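You operate a simulated robot arm through the tools that you are given. There is no shell and no other tool.

Carry out the task below with a simulated robot arm. There is one attempt and no reset: what you move stays moved.

## Task
Swap the beige tile in the steel clamp for the purple tile.
Fine: gap dial to 0 first; the old tile stands in the wooden tile holder; close the dial to the new number till the white lamp lights; third tile, levers, valves and blue knob stay.

The check looks at the end state, three seconds after you hand in, the way a careful person would. Anything else that was tipped, shoved, dropped, spilled or broken makes it a failure.

## Robot
A 7-joint arm with a fingered hand, fixed in place. Base frame: the origin is on the floor under the middle of its stand, x ahead of it, y to its left, z up. Units: cm, rad, N and s.
It reaches about 108.9 cm from its shoulder. Its first joint turns from -2.601 to 2.601 rad. Payload 3.5 kg.
The TCP is the grasp point between the finger pads, 3 cm short of the fingertips. In the tool frame z runs along the fingers and y along their closing line. The gripper opens to 10.4 cm; its body begins 3.5 cm behind the TCP. The gripper is a hand of 4 fingers: y runs from the thumb to the fingers, the wrist lies at [-1.5, -11, -18.6] in the tool frame, and closing takes about 1.5 s.
Orientation is that of the tool frame in the base frame, as [roll, pitch, yaw] about the fixed x, y, z axes, in that order (R = Rz(yaw) Ry(pitch) Rx(roll)). With the fingers straight down and the wrist toward the robot, the tool's x, y and z point along [0, 1, 0], [1, 0, 0] and [0, 0, -1] of the base frame.

## Interface
- The arm moves only by the tool arm_command. Its argument "targets" is one flat list of numbers, 7 for each row, row after row: the shift along the tool's x, y, z in units of 50 mm (1.0 is 50 mm), then the turn, a rotation vector about the tool's x, y, z in units of 8 degrees (1.0 is 8 degrees), then the finger opening in cm, from 0 to 10.4. In form: [dx, dy, dz, wx, wy, wz, fingers, dx, dy, dz, wx, wy, wz, fingers, ...]. A call has 1 to 20 rows; each row shifts and turns the commanded pose from where the row before left it, along the tool's axes as they then stand. A call with a number of a shift or a turn outside -1 to 1 is refused whole. Rows are played at 5 a second. More than 5 cm and 0.15 rad between two rows, or a gripper value outside its range, and nothing of the call is played. Where a pose cannot be reached the arm comes as near as it can. A force on the tool above 50 N (or 10 N above the force at the start of the call, whichever is more), or a blocked arm, ends the call early, and 0.2 s more pass. The fingers move at their own pace (about 4.5 cm/s each) and stop on an object; they squeeze with about 24 N. The grip force told is the motor's: it shows also when the fingers shut on nothing. Time passes only in rows, and 0.2 s behind the last, so rows that do not move let the fingers close. It gives the time, the measured TCP pose, the force on the tool (base axes), the opening and the grip force at its end, in the units of the frame above (readings bear some noise), with the torque about the TCP (base axes, N m) and any sound that the robot's microphone picked up.
- Cameras (640 x 400 px; columns grow to the right, rows downward): "scene" is fixed at [39.98, -50.02, 153.82]; the picture's right is [1.00, 0.03, 0.00], its down [0.02, -0.64, -0.77] and it looks along [-0.02, 0.76, -0.64] (base axes); focal length 312 px, centre (320, 200). "wrist" rides on the gripper at [6.1, -9.2, -13] in the tool frame; the picture's right is [-0.81, 0.27, -0.52], its down [-0.53, -0.71, 0.46] and it looks along [-0.24, 0.64, 0.72] (tool axes); focal length 275 px, centre (320, 200). There is no depth. A picture from a camera that has moved, and an enlarged one, comes with that camera's place and axes in the base frame and with its lens.
- snapshot(camera): a new picture of that camera. It takes no simulated time.
- lift_body(by): slides the trunk up (or, below 0, down) by that many cm; the arm rides with it, the base frame stays. It gives what a move gives, with no picture.
- hand_shape(shape): the hand has 4 fingers and takes this shape, open, in about a second: jaw (thumb against the fingers, like two jaws); tri (thumb and two fingers); tip (a fingertip pinch); poke (one finger out to press); point (the index stretched); flat (the hand flat); cup (the hand cupped); fist (a fist). The gripper value then closes the fingers along that shape, each until it touches; the sizes above hold for jaw. It gives what a move gives, with no picture.
- zoom(camera, box): a new picture of the part [left, top, right, bottom] of that camera's present view, enlarged. It takes no simulated time.
- job_done(): hands the job in; it is judged then, once.

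Nothing tells you positions but the pictures and the camera data. Unless the task says otherwise, let go and move clear before handing in.

The tools are called after "Call:" as name(argument=value, ...) on one line, values as JSON. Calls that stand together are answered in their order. arm_command: Moves the arm, as the interface text tells. Its arguments: {"type":"object","properties":{"targets":{"type":"array"}},"required":["targets"]} The other tools are called the same way: lift_body (by) moves the trunk up or down; hand_shape (shape) gives the hand a shape; snapshot (camera) takes a picture; zoom (camera, box) takes an enlarged picture of a part of a camera's view; job_done () hands the job in.

At the start:

```text
time_s: 0.0
tool_pos: [40.78, 42.21, 120.39]
ee_rot: [3.141, -0.001, 1.57]
wrist_force: [0.1, -0.6, 0.6]
ft_torque: [0.01, 0.04, 0.01]
finger_gap: 10.38
finger_force: 0.0
shape: jaw
trunk travel left (down, up): [-52.5, 18.5]
```

scene: 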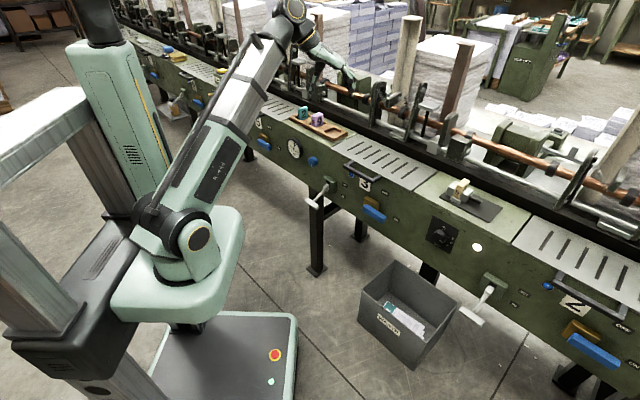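
wrist: 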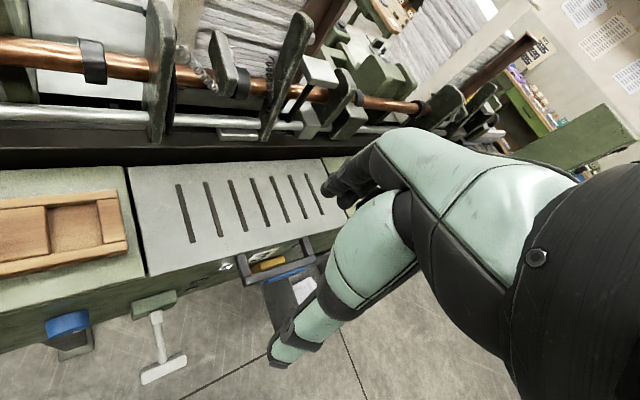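

I see a long green machine with a wooden tile holder (with two coloured tiles) and a steel clamp holding a beige tile farther right. I'll zoom in to find the details first.

Call:
zoom(camera="scene", box=[420, 160, 520, 260])

Call:
zoom(camera="scene", box=[250, 90, 370, 180])

Call:
zoom(camera="scene", box=[400, 200, 640, 380])

```text
4.00 times, centred on (470, 210) of scene
camera zoom: at [39.98, -50.02, 153.82], right [1.0, 0.03, 0.0], down [0.02, -0.64, -0.77], along [-0.02, 0.76, -0.64], focal length 1247 px, centre (-280, 160)
```

zoom: 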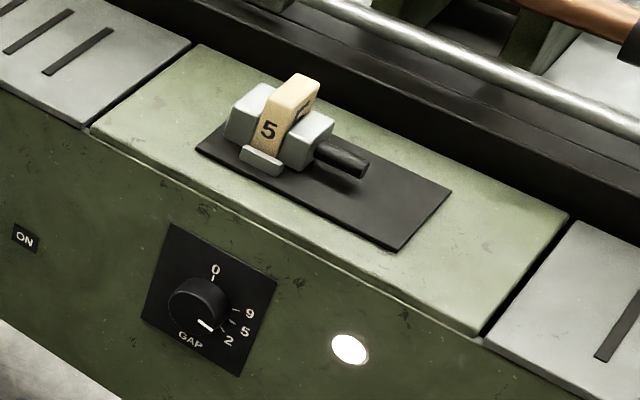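

```text
4.44 times, centred on (310, 135) of scene
camera zoom: at [39.98, -50.02, 153.82], right [1.0, 0.03, 0.0], down [0.02, -0.64, -0.77], along [-0.02, 0.76, -0.64], focal length 1386 px, centre (364, 489)
```

zoom: 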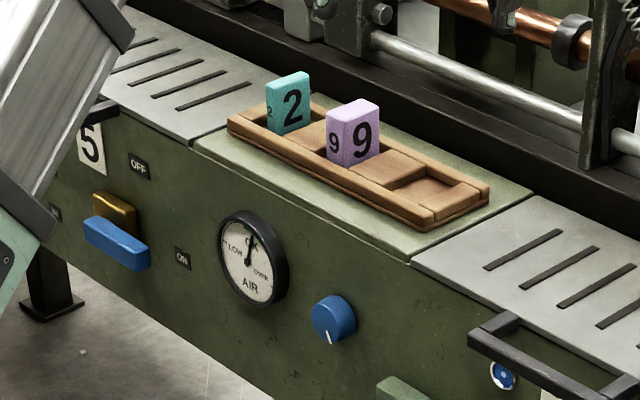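

```text
2.22 times, centred on (520, 290) of scene
camera zoom: at [39.98, -50.02, 153.82], right [1.0, 0.03, 0.0], down [0.02, -0.64, -0.77], along [-0.02, 0.76, -0.64], focal length 693 px, centre (-124, 0)
```

zoom: 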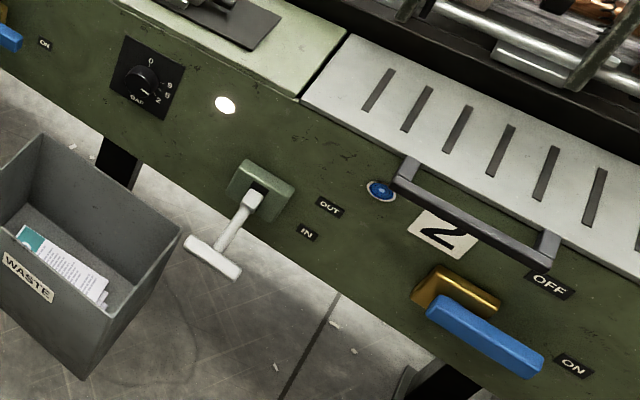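

Triangulating from both views, the table top is at about z≈93. The machine's front edge runs along x+y≈93, so it sits at 45° to the base axes. I'll yaw the hand 45° to square up with the machine, then look with the wrist camera.

Call:
arm_command(targets=[0, 0, 0, 0, 0, -0.9375, 10.4, 0, 0, 0, 0, 0, -0.9375, 10.4, 0, 0, 0, 0, 0, -0.9375, 10.4, 0, 0, 0, 0, 0, -0.9375, 10.4, 0, 0, 0, 0, 0, -0.9375, 10.4, 0, 0, 0, 0, 0, -0.9375, 10.4])

Call:
snapshot(camera="wrist")

Call:
snapshot(camera="scene")

```text
time_s: 1.4
tool_pos: [40.9, 42.33, 120.38]
ee_rot: [3.14, 0.0, 2.358]
wrist_force: [-0.1, -0.5, 0.7]
ft_torque: [0.0, -0.02, -0.01]
finger_gap: 10.37
finger_force: 0.0
shape: jaw
trunk travel left (down, up): [-52.5, 18.5]
```

```text
taken
camera wrist: at [29.88, 40.14, 133.44], right [0.77, -0.38, 0.52], down [-0.13, -0.88, -0.46], along [0.63, 0.29, -0.72], focal length 275 px, centre (320, 200)
```

wrist: 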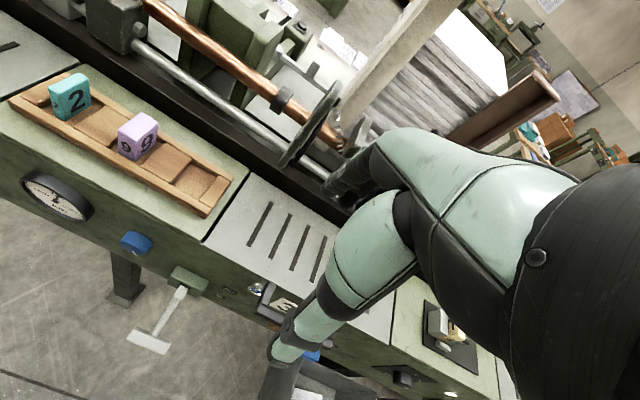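

```text
taken
```

scene: 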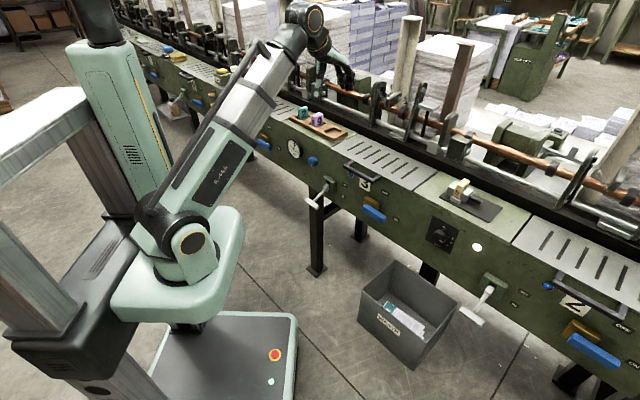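

The wrist view shows the holder with its two tiles, and part of the clamp. I'll zoom in to read exact points for triangulation.

Call:
zoom(camera="wrist", box=[0, 50, 250, 220])

Call:
zoom(camera="wrist", box=[380, 280, 540, 400])

Call:
zoom(camera="scene", box=[280, 95, 360, 145])

Call:
zoom(camera="scene", box=[420, 170, 500, 260])

```text
2.35 times, centred on (125, 135) of wrist
camera zoom: at [29.88, 40.14, 133.44], right [0.77, -0.38, 0.52], down [-0.13, -0.88, -0.46], along [0.63, 0.29, -0.72], focal length 648 px, centre (779, 353)
```

zoom: 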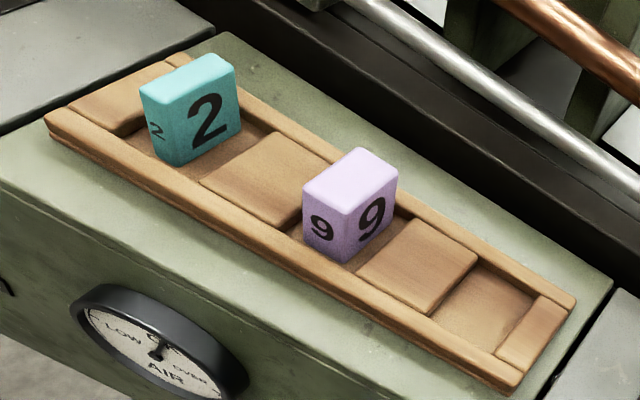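

```text
3.33 times, centred on (460, 340) of wrist
camera zoom: at [29.88, 40.14, 133.44], right [0.77, -0.38, 0.52], down [-0.13, -0.88, -0.46], along [0.63, 0.29, -0.72], focal length 918 px, centre (-147, -267)
```

zoom: 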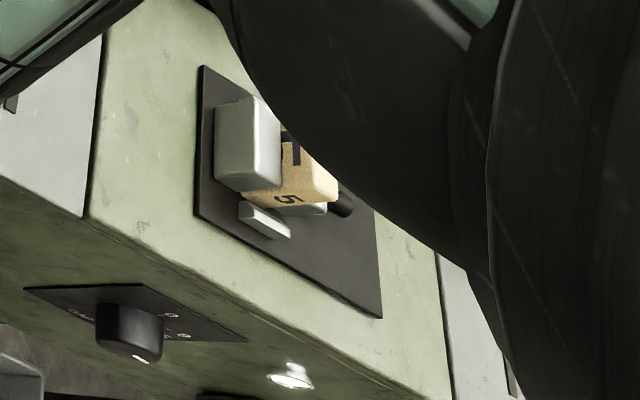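

```text
8.00 times, centred on (320, 120) of scene
camera zoom: at [39.98, -50.02, 153.82], right [1.0, 0.03, 0.0], down [0.02, -0.64, -0.77], along [-0.02, 0.76, -0.64], focal length 2494 px, centre (320, 840)
```

zoom: 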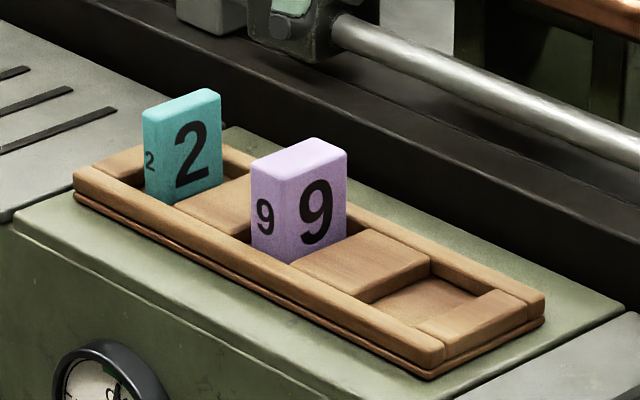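

```text
4.44 times, centred on (460, 215) of scene
camera zoom: at [39.98, -50.02, 153.82], right [1.0, 0.03, 0.0], down [0.02, -0.64, -0.77], along [-0.02, 0.76, -0.64], focal length 1386 px, centre (-302, 133)
```

zoom: 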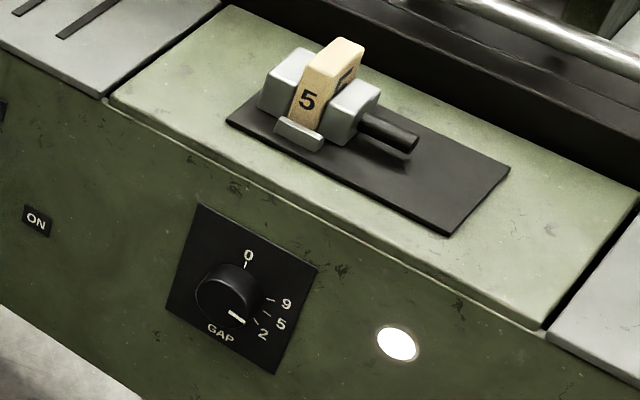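

Next I need the hand's finger layout and size in relation to the tile spacing, so I'll zoom on the hand itself.

Call:
zoom(camera="scene", box=[280, 20, 400, 120])

Call:
zoom(camera="wrist", box=[240, 120, 440, 270])

```text
4.00 times, centred on (340, 70) of scene
camera zoom: at [39.98, -50.02, 153.82], right [1.0, 0.03, 0.0], down [0.02, -0.64, -0.77], along [-0.02, 0.76, -0.64], focal length 1247 px, centre (240, 720)
```

zoom: 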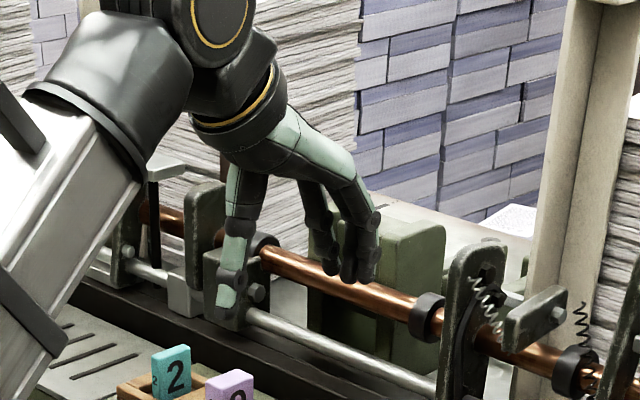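

```text
2.67 times, centred on (340, 195) of wrist
camera zoom: at [29.88, 40.14, 133.44], right [0.77, -0.38, 0.52], down [-0.13, -0.88, -0.46], along [0.63, 0.29, -0.72], focal length 734 px, centre (267, 213)
```

zoom: 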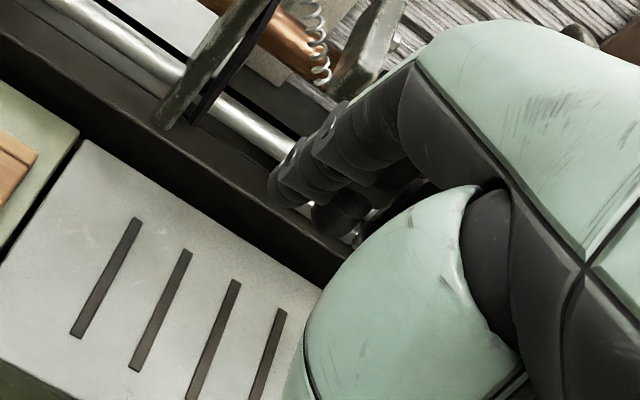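

The hand has a thumb on the robot side and three fingers opposite it. The tiles look about 2 × 4.3 cm in plan, spaced about 9.5 cm apart. Next I'll zoom tightly on the clamp, the dial and the empty recess.

Call:
zoom(camera="scene", box=[440, 172, 490, 212])

Call:
zoom(camera="scene", box=[420, 210, 490, 260])

Call:
zoom(camera="scene", box=[300, 100, 360, 145])

```text
10.00 times, centred on (465, 192) of scene
camera zoom: at [39.98, -50.02, 153.82], right [1.0, 0.03, 0.0], down [0.02, -0.64, -0.77], along [-0.02, 0.76, -0.64], focal length 3118 px, centre (-1130, 280)
```

zoom: 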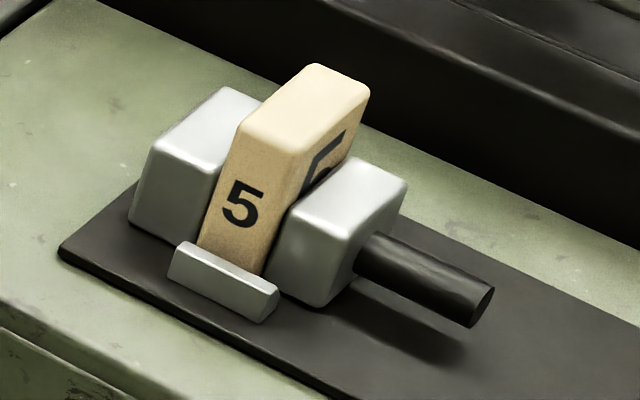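

```text
8.00 times, centred on (455, 235) of scene
camera zoom: at [39.98, -50.02, 153.82], right [1.0, 0.03, 0.0], down [0.02, -0.64, -0.77], along [-0.02, 0.76, -0.64], focal length 2494 px, centre (-760, -80)
```

zoom: 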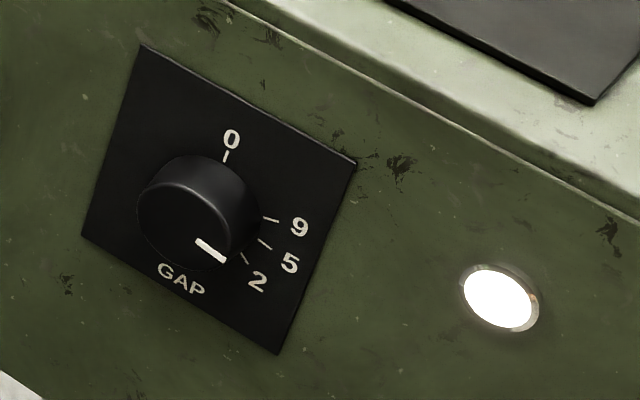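

```text
8.89 times, centred on (330, 122) of scene
camera zoom: at [39.98, -50.02, 153.82], right [1.0, 0.03, 0.0], down [0.02, -0.64, -0.77], along [-0.02, 0.76, -0.64], focal length 2771 px, centre (231, 889)
```

zoom: 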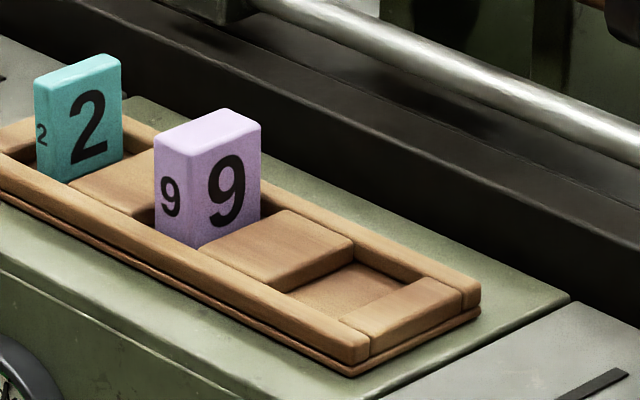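

The dial pointer reads 5, about 101° clockwise from 0. The 9 mark is at about 77°. The knob axis is near (75.3, 17.7, 83.8) on the machine's front face. I'll move the hand in front of the dial, staying high and clear of the levers, before tilting it forward.

Call:
arm_command(targets=[-0.836, -0.178, 0.1, 0, 0, 0, 10.4, -0.836, -0.178, 0.1, 0, 0, 0, 10.4, -0.836, -0.178, 0.1, 0, 0, 0, 10.4, -0.836, -0.178, 0.1, 0, 0, 0, 10.4, -0.836, -0.178, 0.1, 0, 0, 0, 10.4, -0.836, -0.178, 0.1, 0, 0, 0, 10.4, -0.836, -0.178, 0.1, 0, 0, 0, 10.4, -0.836, -0.178, 0.1, 0, 0, 0, 10.4, -0.836, -0.178, 0.1, 0, 0, 0, 10.4, -0.836, -0.178, 0.1, 0, 0, 0, 10.4])

Call:
snapshot(camera="scene")

Call:
snapshot(camera="wrist")

```text
time_s: 3.6
tool_pos: [64.12, 6.55, 115.09]
ee_rot: [3.141, 0.001, 2.356]
wrist_force: [0.3, -0.8, 0.7]
ft_torque: [-0.01, -0.01, -0.01]
finger_gap: 10.36
finger_force: 0.0
shape: jaw
trunk travel left (down, up): [-52.5, 18.5]
```

```text
taken
```

scene: 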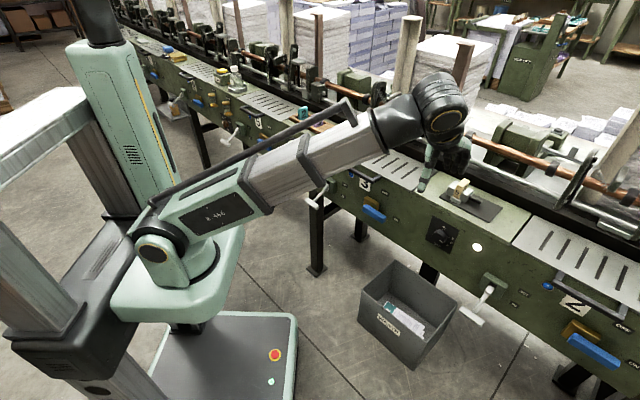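

```text
taken
camera wrist: at [53.18, 4.38, 128.14], right [0.77, -0.38, 0.52], down [-0.13, -0.88, -0.46], along [0.63, 0.28, -0.72], focal length 275 px, centre (320, 200)
```

wrist: 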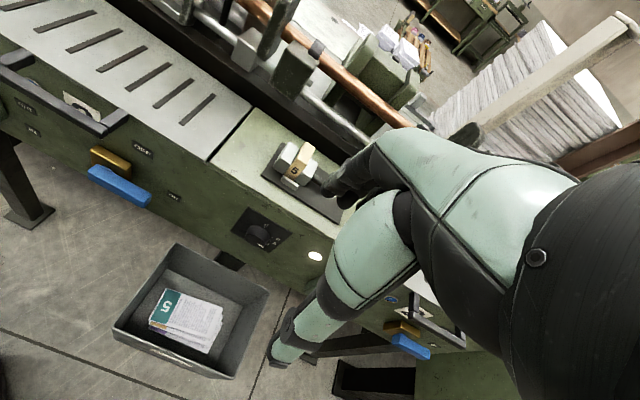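

The wrist camera now sees the clamp and dial well. I'll zoom in to triangulate them.

Call:
zoom(camera="wrist", box=[210, 120, 350, 270])

Call:
zoom(camera="wrist", box=[250, 120, 350, 200])

Call:
zoom(camera="wrist", box=[220, 195, 340, 275])

Call:
zoom(camera="scene", box=[400, 110, 500, 200])

```text
2.67 times, centred on (280, 195) of wrist
camera zoom: at [53.18, 4.38, 128.14], right [0.77, -0.38, 0.52], down [-0.13, -0.88, -0.46], along [0.63, 0.28, -0.72], focal length 734 px, centre (427, 213)
```

zoom: 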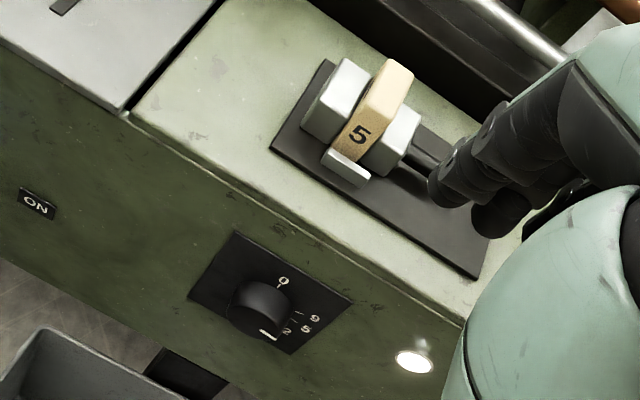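

```text
5.00 times, centred on (300, 160) of wrist
camera zoom: at [53.18, 4.38, 128.14], right [0.77, -0.38, 0.52], down [-0.13, -0.88, -0.46], along [0.63, 0.28, -0.72], focal length 1376 px, centre (420, 400)
```

zoom: 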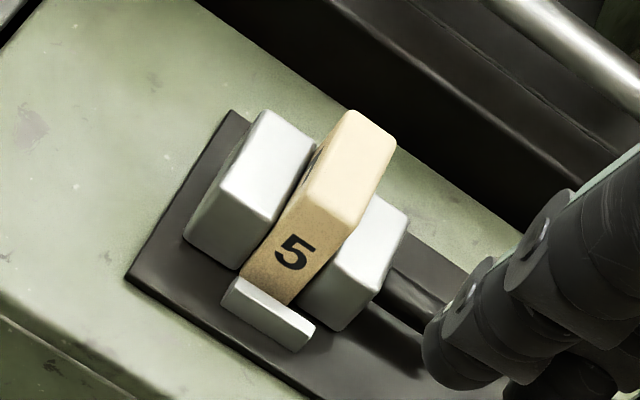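

```text
5.00 times, centred on (280, 235) of wrist
camera zoom: at [53.18, 4.38, 128.14], right [0.77, -0.38, 0.52], down [-0.13, -0.88, -0.46], along [0.63, 0.28, -0.72], focal length 1376 px, centre (520, 25)
```

zoom: 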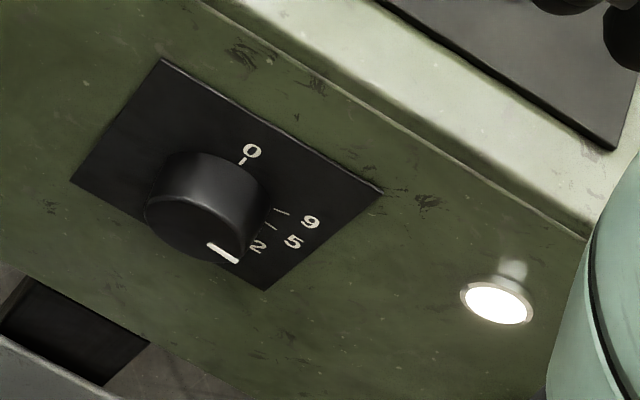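

```text
4.44 times, centred on (450, 155) of scene
camera zoom: at [39.98, -50.02, 153.82], right [1.0, 0.03, 0.0], down [0.02, -0.64, -0.77], along [-0.02, 0.76, -0.64], focal length 1386 px, centre (-258, 400)
```

zoom: 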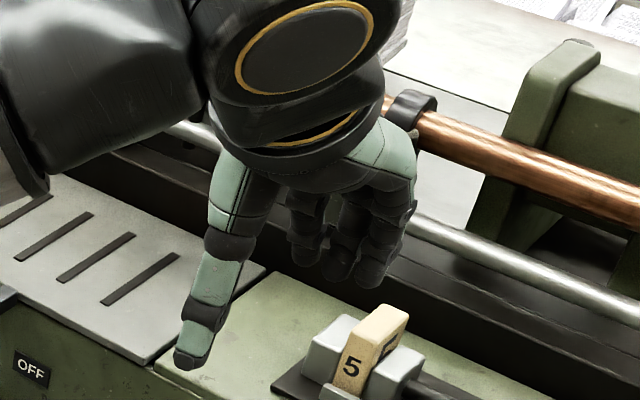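

The wrist and scene views agree on these positions:
- **Dial axis:** u≈40.9 along the machine, z≈84.3, face at w≈65.5. The knob is about 4 cm across and sticks out 2 cm.
- **Beige tile:** centre u≈39.4, w≈72.8, top z≈99.7.

Next I'll tilt the hand so the fingers point at the machine face.

Call:
arm_command(targets=[0, 0, 0, -0.9375, 0, 0, 8, 0, 0, 0, -0.9375, 0, 0, 8, 0, 0, 0, -0.9375, 0, 0, 8, 0, 0, 0, -0.9375, 0, 0, 8, 0, 0, 0, -0.9375, 0, 0, 8, 0, 0, 0, -0.9375, 0, 0, 8, 0, 0, 0, -0.9375, 0, 0, 8, 0, 0, 0, -0.9375, 0, 0, 8, 0, 0, 0, -0.9375, 0, 0, 8, 0, 0, 0, -0.9375, 0, 0, 8, 0, 0, 0, -0.9375, 0, 0, 8, 0, 0, 0, -0.9375, 0, 0, 8])

Call:
snapshot(camera="scene")

```text
time_s: 6.2
tool_pos: [64.05, 6.36, 115.45]
ee_rot: [1.568, 0.0, 2.354]
wrist_force: [0.1, 0.6, 0.0]
ft_torque: [0.01, 0.0, 0.01]
finger_gap: 8.01
finger_force: 0.1
shape: jaw
trunk travel left (down, up): [-52.5, 18.5]
```

```text
taken
```

scene: 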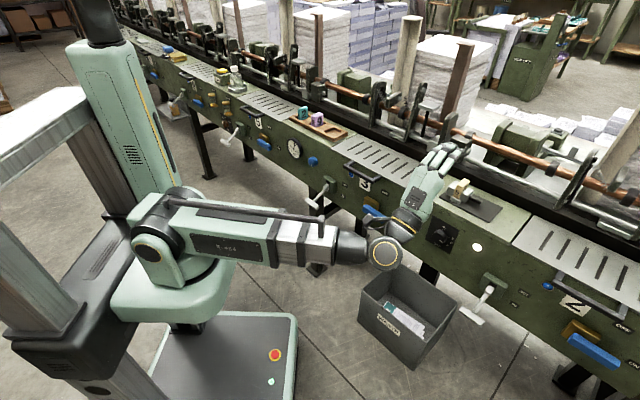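

The hand is tilted cleanly. Next I'll lower the trunk so the hand drops straight down to dial height, keeping this arm posture, well in front of the machine face.

Call:
lift_body(by=-31)

Call:
snapshot(camera="scene")

Call:
snapshot(camera="wrist")

```text
time_s: 9.3
tool_pos: [64.1, 6.44, 84.41]
ee_rot: [1.572, 0.0, 2.355]
wrist_force: [-0.7, 0.1, 0.6]
ft_torque: [0.03, -0.01, 0.01]
finger_gap: 8.03
finger_force: 0.2
shape: jaw
trunk travel left (down, up): [-21.5, 49.5]
```

```text
taken
```

scene: 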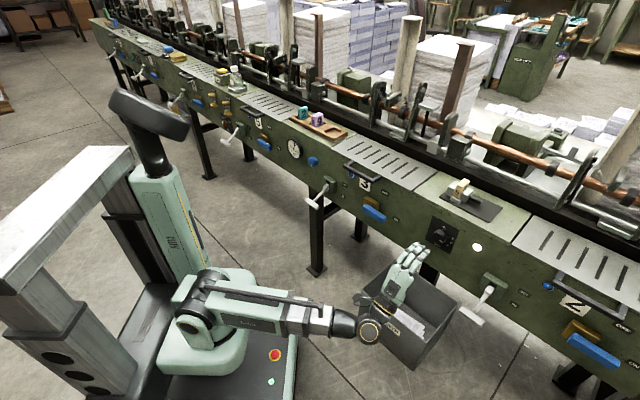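

```text
taken
camera wrist: at [50.41, 1.54, 75.2], right [0.21, -0.94, 0.27], down [0.7, -0.05, -0.71], along [0.68, 0.34, 0.65], focal length 275 px, centre (320, 200)
```

wrist: 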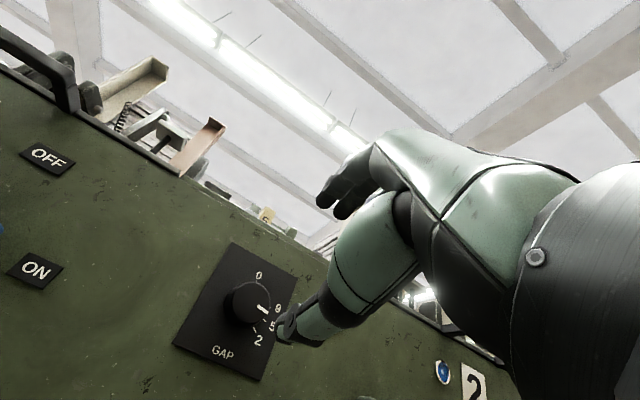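

The dial is now visible nearly head-on. I'll zoom in to check the pointer angle, the tick marks and the axis.

Call:
zoom(camera="wrist", box=[165, 230, 325, 390])

Call:
zoom(camera="scene", box=[360, 200, 500, 320])

```text
2.50 times, centred on (245, 310) of wrist
camera zoom: at [50.41, 1.54, 75.2], right [0.21, -0.94, 0.27], down [0.7, -0.05, -0.71], along [0.68, 0.34, 0.65], focal length 688 px, centre (508, -75)
```

zoom: 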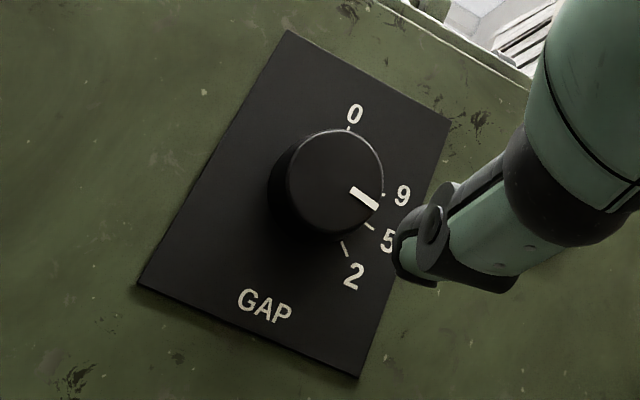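

```text
3.33 times, centred on (430, 260) of scene
camera zoom: at [39.98, -50.02, 153.82], right [1.0, 0.03, 0.0], down [0.02, -0.64, -0.77], along [-0.02, 0.76, -0.64], focal length 1039 px, centre (-47, 0)
```

zoom: 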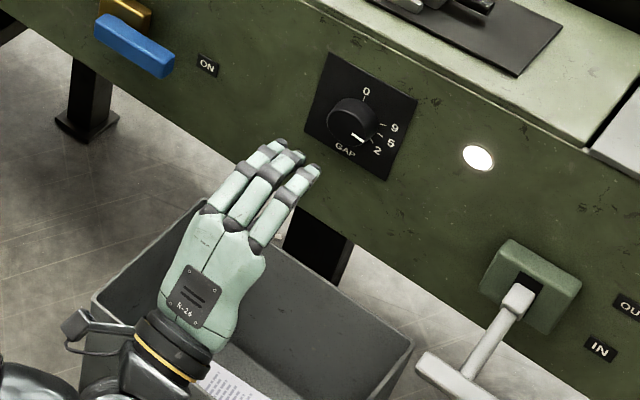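

Three views agree on the knob axis: u≈40.9, z≈83.6, face at w≈66, knob front at w≈63.9. I'll centre on that axis, pre-rotate the hand +48° so the turn is symmetric, and check.

Call:
arm_command(targets=[-0.026, -0.172, 0, 0, 0, 0, 8, 0, 0, 0, 0, 0, 1, 8, 0, 0, 0, 0, 0, 1, 8, 0, 0, 0, 0, 0, 1, 8, 0, 0, 0, 0, 0, 1, 8, 0, 0, 0, 0, 0, 1, 8, 0, 0, 0, 0, 0, 1, 8, 0, 0, 0, 0, 0, 0, 8])

Call:
snapshot(camera="wrist")

Call:
snapshot(camera="scene")

```text
time_s: 11.1
tool_pos: [64.2, 6.24, 83.54]
ee_rot: [1.568, -0.84, 2.359]
wrist_force: [-0.2, 0.0, -0.1]
ft_torque: [-0.02, -0.01, -0.01]
finger_gap: 8.02
finger_force: 0.0
shape: jaw
trunk travel left (down, up): [-21.5, 49.5]
```

```text
taken
camera wrist: at [47.13, 4.82, 81.98], right [0.16, -0.89, -0.42], down [0.2, 0.45, -0.87], along [0.97, 0.06, 0.25], focal length 275 px, centre (320, 200)
```

wrist: 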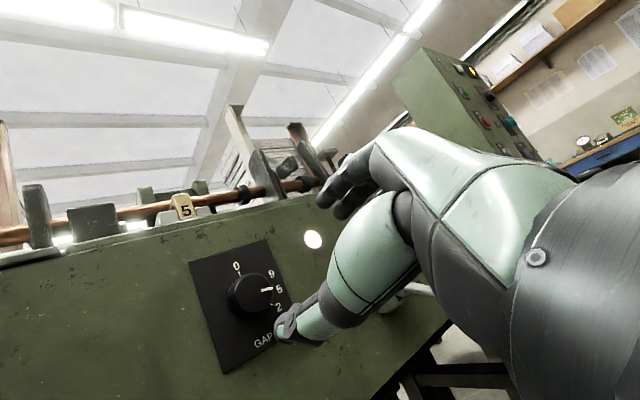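

```text
taken
```

scene: 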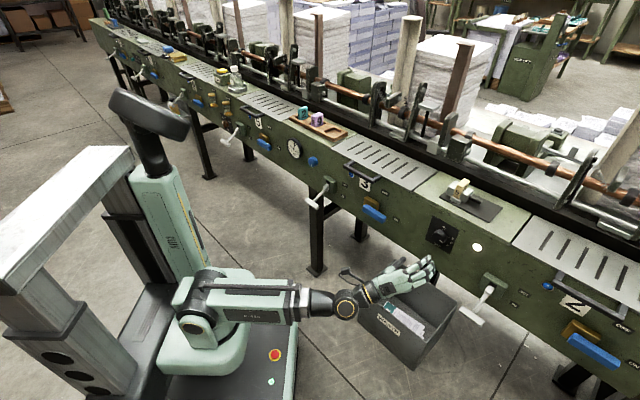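

The hand is at +48°. I'll advance to just short of the knob front and check alignment before enclosing it.

Call:
arm_command(targets=[0, 0, 0.9, 0, 0, 0, 8, 0, 0, 0.9, 0, 0, 0, 8, 0, 0, 0, 0, 0, 0, 8])

Call:
snapshot(camera="wrist")

Call:
zoom(camera="scene", box=[390, 200, 500, 290])

```text
time_s: 11.9
tool_pos: [70.37, 12.62, 83.62]
ee_rot: [1.57, -0.838, 2.357]
wrist_force: [-0.6, 0.5, -0.4]
ft_torque: [0.0, -0.03, 0.0]
finger_gap: 8.0
finger_force: 0.0
shape: jaw
trunk travel left (down, up): [-21.5, 49.5]
```

```text
taken
camera wrist: at [53.32, 11.02, 81.99], right [0.16, -0.89, -0.42], down [0.2, 0.45, -0.87], along [0.97, 0.06, 0.25], focal length 275 px, centre (320, 200)
```

wrist: 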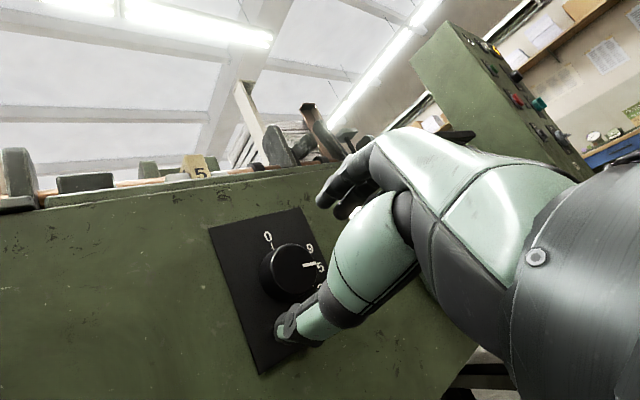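

```text
4.44 times, centred on (445, 245) of scene
camera zoom: at [39.98, -50.02, 153.82], right [1.0, 0.03, 0.0], down [0.02, -0.64, -0.77], along [-0.02, 0.76, -0.64], focal length 1386 px, centre (-236, 0)
```

zoom: 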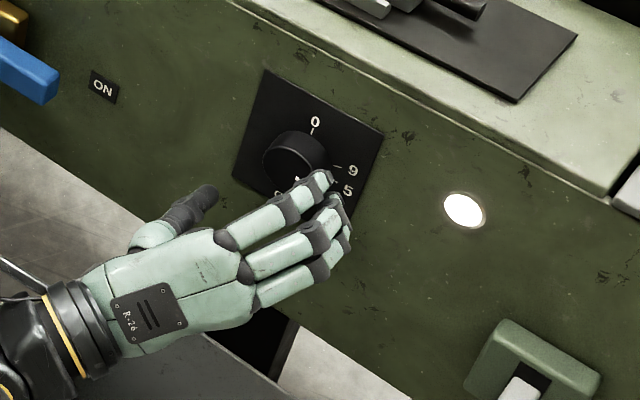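

Alignment looks right: the thumb is at lower left and the fingers at upper right of the knob. I'll advance 3.5 cm so the fingertips enclose it, then close gently.

Call:
arm_command(targets=[0, 0, 0.25, 0, 0, 0, 8, 0, 0, 0.25, 0, 0, 0, 8, 0, 0, 0.2, 0, 0, 0, 8, 0, 0, 0, 0, 0, 0, 8])

Call:
zoom(camera="scene", box=[390, 200, 500, 290])

Call:
snapshot(camera="wrist")

```text
time_s: 12.9
tool_pos: [72.98, 15.08, 83.52]
ee_rot: [1.57, -0.837, 2.359]
wrist_force: [0.1, 0.0, 0.6]
ft_torque: [0.01, 0.01, 0.01]
finger_gap: 8.0
finger_force: 0.0
shape: jaw
trunk travel left (down, up): [-21.5, 49.5]
```

```text
4.44 times, centred on (445, 245) of scene
camera zoom: at [39.98, -50.02, 153.82], right [1.0, 0.03, 0.0], down [0.02, -0.64, -0.77], along [-0.02, 0.76, -0.64], focal length 1386 px, centre (-236, 0)
```

zoom: 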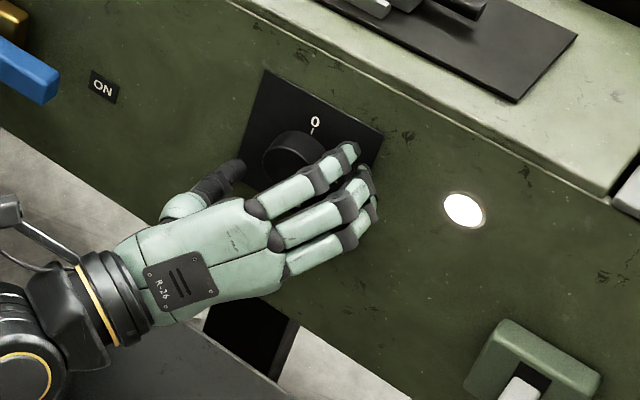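

```text
taken
camera wrist: at [55.86, 13.64, 81.94], right [0.16, -0.89, -0.42], down [0.2, 0.44, -0.87], along [0.97, 0.06, 0.25], focal length 275 px, centre (320, 200)
```

wrist: 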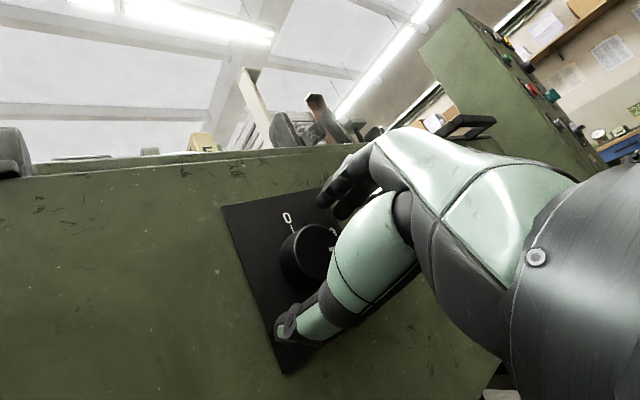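

There's no contact yet. I'll advance another 0.3 cm and close on the knob.

Call:
arm_command(targets=[0, 0, 0.06, 0, 0, 0, 8, 0, 0, 0, 0, 0, 0, 6, 0, 0, 0, 0, 0, 0, 4.5, 0, 0, 0, 0, 0, 0, 3, 0, 0, 0, 0, 0, 0, 2, 0, 0, 0, 0, 0, 0, 2, 0, 0, 0, 0, 0, 0, 2, 0, 0, 0, 0, 0, 0, 2, 0, 0, 0, 0, 0, 0, 2])

Call:
zoom(camera="scene", box=[390, 200, 500, 290])

Call:
snapshot(camera="wrist")

```text
time_s: 14.9
tool_pos: [73.11, 15.34, 83.56]
ee_rot: [1.572, -0.84, 2.356]
wrist_force: [-2.4, 1.3, -2.1]
ft_torque: [-0.04, 0.04, 0.06]
finger_gap: 3.33
finger_force: 23.7
shape: jaw
trunk travel left (down, up): [-21.5, 49.5]
```

```text
4.44 times, centred on (445, 245) of scene
camera zoom: at [39.98, -50.02, 153.82], right [1.0, 0.03, 0.0], down [0.02, -0.64, -0.77], along [-0.02, 0.76, -0.64], focal length 1386 px, centre (-236, 0)
```

zoom: 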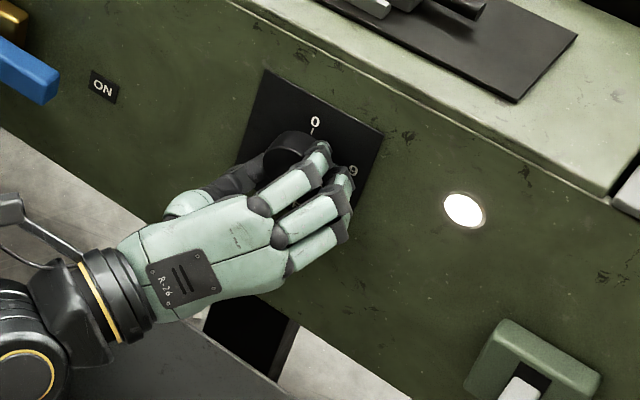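

```text
taken
camera wrist: at [56.09, 13.89, 81.95], right [0.16, -0.89, -0.42], down [0.2, 0.44, -0.87], along [0.97, 0.06, 0.25], focal length 275 px, centre (320, 200)
```

wrist: 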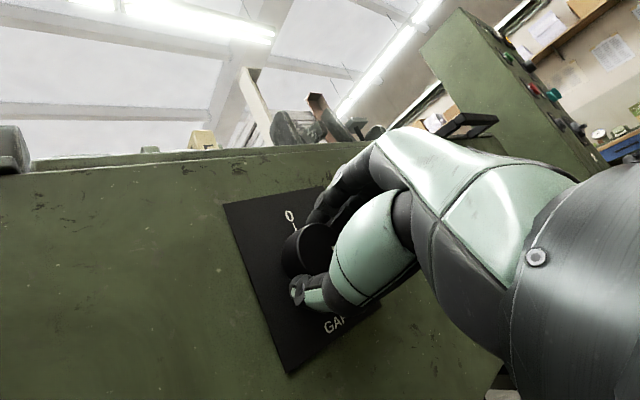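

The knob is held in a good three-point grip (grip force 23.7 N, low side force). I'll turn −20° as a test and look at it.

Call:
arm_command(targets=[0, 0, 0, 0, 0, -0.625, 2, 0, 0, 0, 0, 0, -0.625, 2, 0, 0, 0, 0, 0, -0.625, 2, 0, 0, 0, 0, 0, -0.625, 2, 0, 0, 0, 0, 0, 0, 2])

Call:
zoom(camera="wrist", box=[200, 150, 400, 350])

Call:
zoom(camera="scene", box=[390, 170, 500, 290])

```text
time_s: 16.1
tool_pos: [73.19, 15.36, 83.47]
ee_rot: [1.57, -0.487, 2.355]
wrist_force: [-2.8, -1.1, -4.4]
ft_torque: [-0.01, 0.05, 0.03]
finger_gap: 3.35
finger_force: 24.0
shape: jaw
trunk travel left (down, up): [-21.5, 49.5]
```

```text
2.00 times, centred on (300, 250) of wrist
camera zoom: at [56.97, 13.03, 78.25], right [0.23, -0.96, -0.14], down [0.42, 0.22, -0.88], along [0.88, 0.15, 0.46], focal length 551 px, centre (360, 100)
```

zoom: 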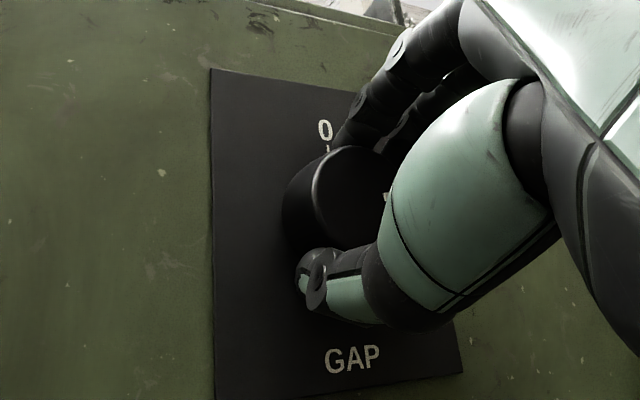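

```text
3.33 times, centred on (445, 230) of scene
camera zoom: at [39.98, -50.02, 153.82], right [1.0, 0.03, 0.0], down [0.02, -0.64, -0.77], along [-0.02, 0.76, -0.64], focal length 1039 px, centre (-97, 100)
```

zoom: 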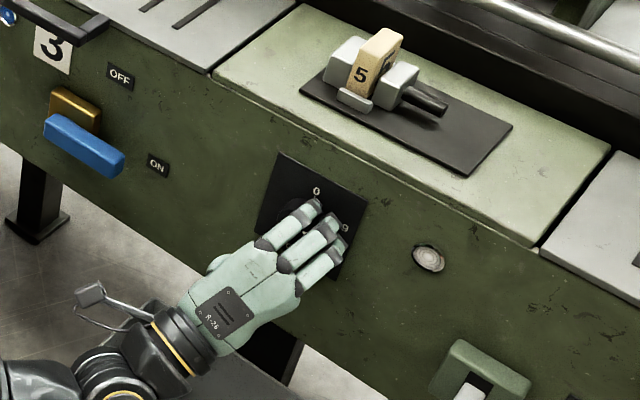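

The lamp has gone out and the jaw has begun to open, so the dial turns with the grip. I'll continue the turn toward 0.

Call:
arm_command(targets=[0, 0, 0, 0, 0, -0.625, 2, 0, 0, 0, 0, 0, -0.625, 2, 0, 0, 0, 0, 0, -0.625, 2, 0, 0, 0, 0, 0, -0.625, 2, 0, 0, 0, 0, 0, -0.625, 2, 0, 0, 0, 0, 0, -0.625, 2, 0, 0, 0, 0, 0, -0.625, 2, 0, 0, 0, 0, 0, -0.625, 2, 0, 0, 0, 0, 0, -0.625, 2, 0, 0, 0, 0, 0, -0.625, 2, 0, 0, 0, 0, 0, 0, 2])

Call:
zoom(camera="wrist", box=[200, 150, 400, 350])

Call:
zoom(camera="scene", box=[390, 170, 500, 290])

```text
time_s: 18.5
tool_pos: [73.21, 15.28, 83.45]
ee_rot: [1.57, 0.385, 2.355]
wrist_force: [-0.1, -5.4, -6.8]
ft_torque: [-0.13, 0.13, -0.04]
finger_gap: 3.36
finger_force: 25.2
shape: jaw
trunk travel left (down, up): [-21.5, 49.5]
```

```text
2.00 times, centred on (300, 250) of wrist
camera zoom: at [62.31, 7.7, 72.66], right [0.09, -0.82, 0.56], down [0.86, -0.22, -0.46], along [0.5, 0.52, 0.69], focal length 551 px, centre (360, 100)
```

zoom: 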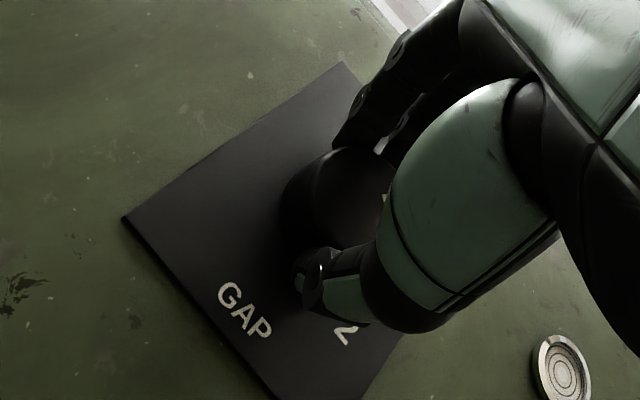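

```text
3.33 times, centred on (445, 230) of scene
camera zoom: at [39.98, -50.02, 153.82], right [1.0, 0.03, 0.0], down [0.02, -0.64, -0.77], along [-0.02, 0.76, -0.64], focal length 1039 px, centre (-97, 100)
```

zoom: 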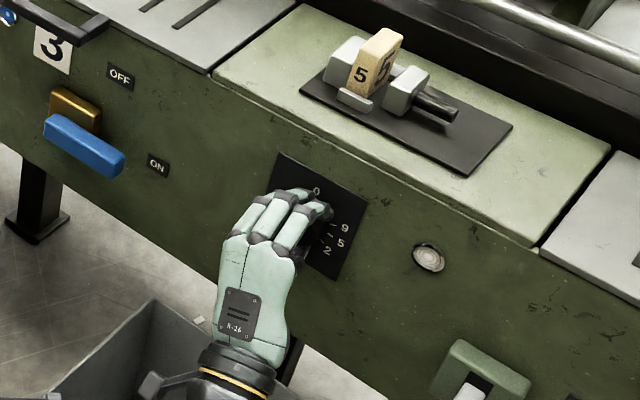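

The right jaw is retracting and the grip hasn't slipped. I'll turn another 25° and then check the pointer.

Call:
arm_command(targets=[0, 0, 0, 0, 0, -0.625, 2, 0, 0, 0, 0, 0, -0.625, 2, 0, 0, 0, 0, 0, -0.625, 2, 0, 0, 0, 0, 0, -0.625, 2, 0, 0, 0, 0, 0, -0.625, 2, 0, 0, 0, 0, 0, 0, 2])

Call:
zoom(camera="wrist", box=[200, 150, 400, 350])

Call:
zoom(camera="scene", box=[410, 205, 470, 260])

Call:
zoom(camera="scene", box=[440, 172, 490, 212])

```text
time_s: 19.9
tool_pos: [73.39, 15.35, 83.42]
ee_rot: [1.57, 0.82, 2.356]
wrist_force: [0.3, -6.9, -5.0]
ft_torque: [-0.12, 0.11, -0.17]
finger_gap: 3.31
finger_force: 24.3
shape: jaw
trunk travel left (down, up): [-21.5, 49.5]
```

```text
2.00 times, centred on (300, 250) of wrist
camera zoom: at [65.71, 4.31, 72.73], right [-0.12, -0.61, 0.78], down [0.95, -0.3, -0.1], along [0.3, 0.73, 0.62], focal length 551 px, centre (360, 100)
```

zoom: 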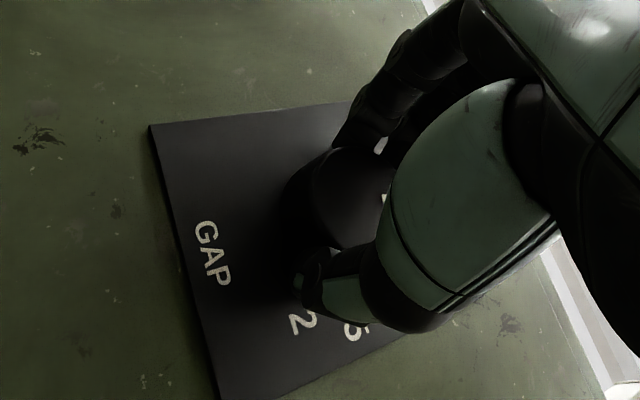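

```text
7.27 times, centred on (440, 232) of scene
camera zoom: at [39.98, -50.02, 153.82], right [1.0, 0.03, 0.0], down [0.02, -0.64, -0.77], along [-0.02, 0.76, -0.64], focal length 2267 px, centre (-553, -36)
```

zoom: 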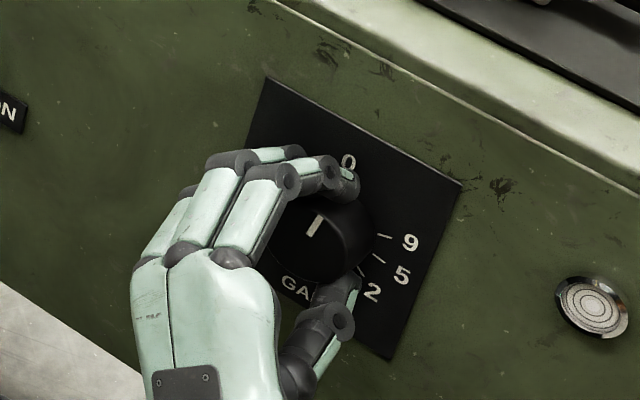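

```text
10.00 times, centred on (465, 192) of scene
camera zoom: at [39.98, -50.02, 153.82], right [1.0, 0.03, 0.0], down [0.02, -0.64, -0.77], along [-0.02, 0.76, -0.64], focal length 3118 px, centre (-1130, 280)
```

zoom: 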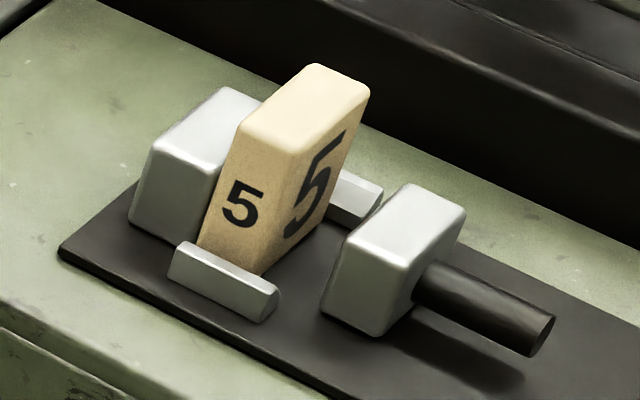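

The clamp is open on the right and the pointer is close to 0. I'll zoom tightly to measure what's left.

Call:
zoom(camera="scene", box=[430, 215, 460, 240])

```text
16.00 times, centred on (445, 228) of scene
camera zoom: at [39.98, -50.02, 153.82], right [1.0, 0.03, 0.0], down [0.02, -0.64, -0.77], along [-0.02, 0.76, -0.64], focal length 4988 px, centre (-1680, -240)
```

zoom: 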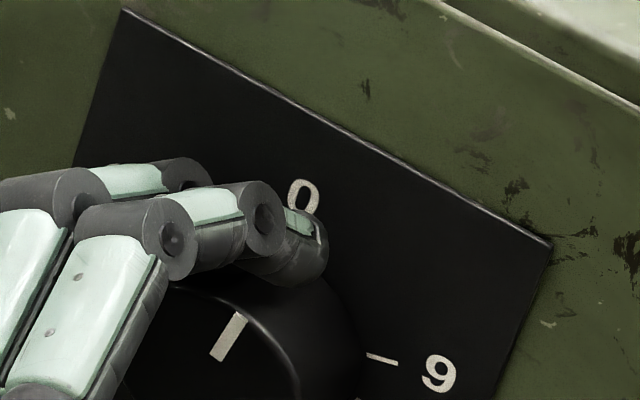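

About 6° remains. I'll turn exactly that much.

Call:
arm_command(targets=[0, 0, 0, 0, 0, -0.375, 2, 0, 0, 0, 0, 0, -0.375, 2, 0, 0, 0, 0, 0, 0, 2])

Call:
zoom(camera="scene", box=[430, 215, 460, 240])

```text
time_s: 20.7
tool_pos: [73.22, 15.34, 83.39]
ee_rot: [1.571, 0.924, 2.356]
wrist_force: [-1.9, -9.4, -5.1]
ft_torque: [-0.11, 0.15, -0.17]
finger_gap: 3.35
finger_force: 23.7
shape: jaw
trunk travel left (down, up): [-21.5, 49.5]
```

```text
16.00 times, centred on (445, 228) of scene
camera zoom: at [39.98, -50.02, 153.82], right [1.0, 0.03, 0.0], down [0.02, -0.64, -0.77], along [-0.02, 0.76, -0.64], focal length 4988 px, centre (-1680, -240)
```

zoom: 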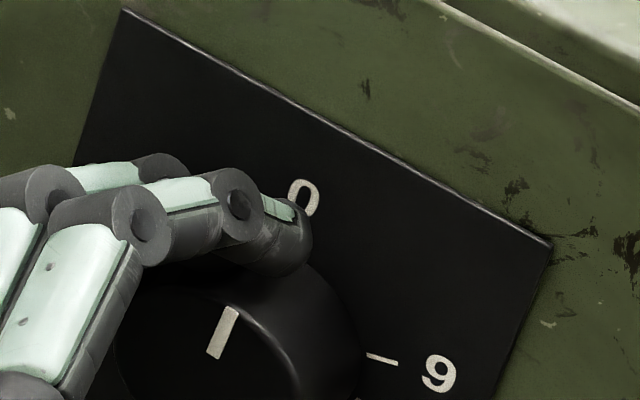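

The pointer is at 0. I'll release the knob, back away, and then verify the dial.

Call:
arm_command(targets=[0, 0, 0, 0, 0, 0, 4, 0, 0, 0, 0, 0, 0, 6, 0, 0, 0, 0, 0, 0, 8, 0, 0, 0, 0, 0, 0, 8, 0, 0, 0, 0, 0, 0, 8, 0, 0, -0.3, 0, 0, 0, 8, 0, 0, -0.6, 0, 0, 0, 8, 0, 0, -0.8, 0, 0, 0, 8, 0, 0, -0.8, 0, 0, 0, 8, 0, 0, 0, 0, 0, 0, 8])

Call:
zoom(camera="scene", box=[420, 205, 480, 255])

Call:
snapshot(camera="wrist")

```text
time_s: 22.9
tool_pos: [64.38, 6.43, 83.69]
ee_rot: [1.571, 0.925, 2.356]
wrist_force: [0.2, -0.7, 0.2]
ft_torque: [0.01, 0.01, 0.03]
finger_gap: 7.96
finger_force: 0.1
shape: jaw
trunk travel left (down, up): [-21.5, 49.5]
```

```text
8.00 times, centred on (450, 230) of scene
camera zoom: at [39.98, -50.02, 153.82], right [1.0, 0.03, 0.0], down [0.02, -0.64, -0.77], along [-0.02, 0.76, -0.64], focal length 2494 px, centre (-720, -40)
```

zoom: 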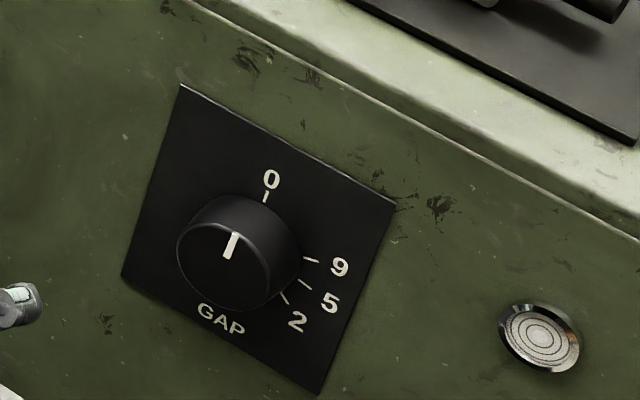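

```text
taken
camera wrist: at [57.61, -5.34, 73.21], right [-0.18, -0.56, 0.81], down [0.95, -0.31, 0.0], along [0.25, 0.77, 0.58], focal length 275 px, centre (320, 200)
```

wrist: 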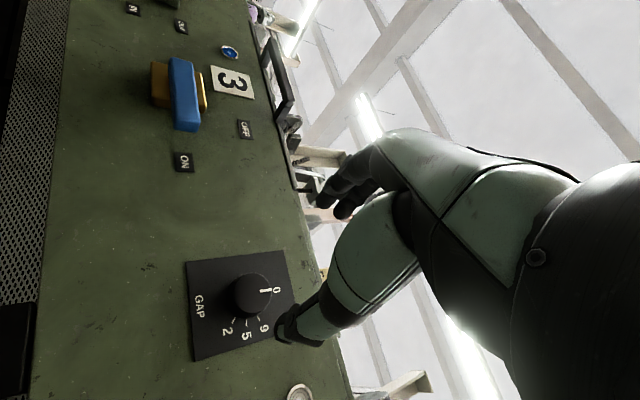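

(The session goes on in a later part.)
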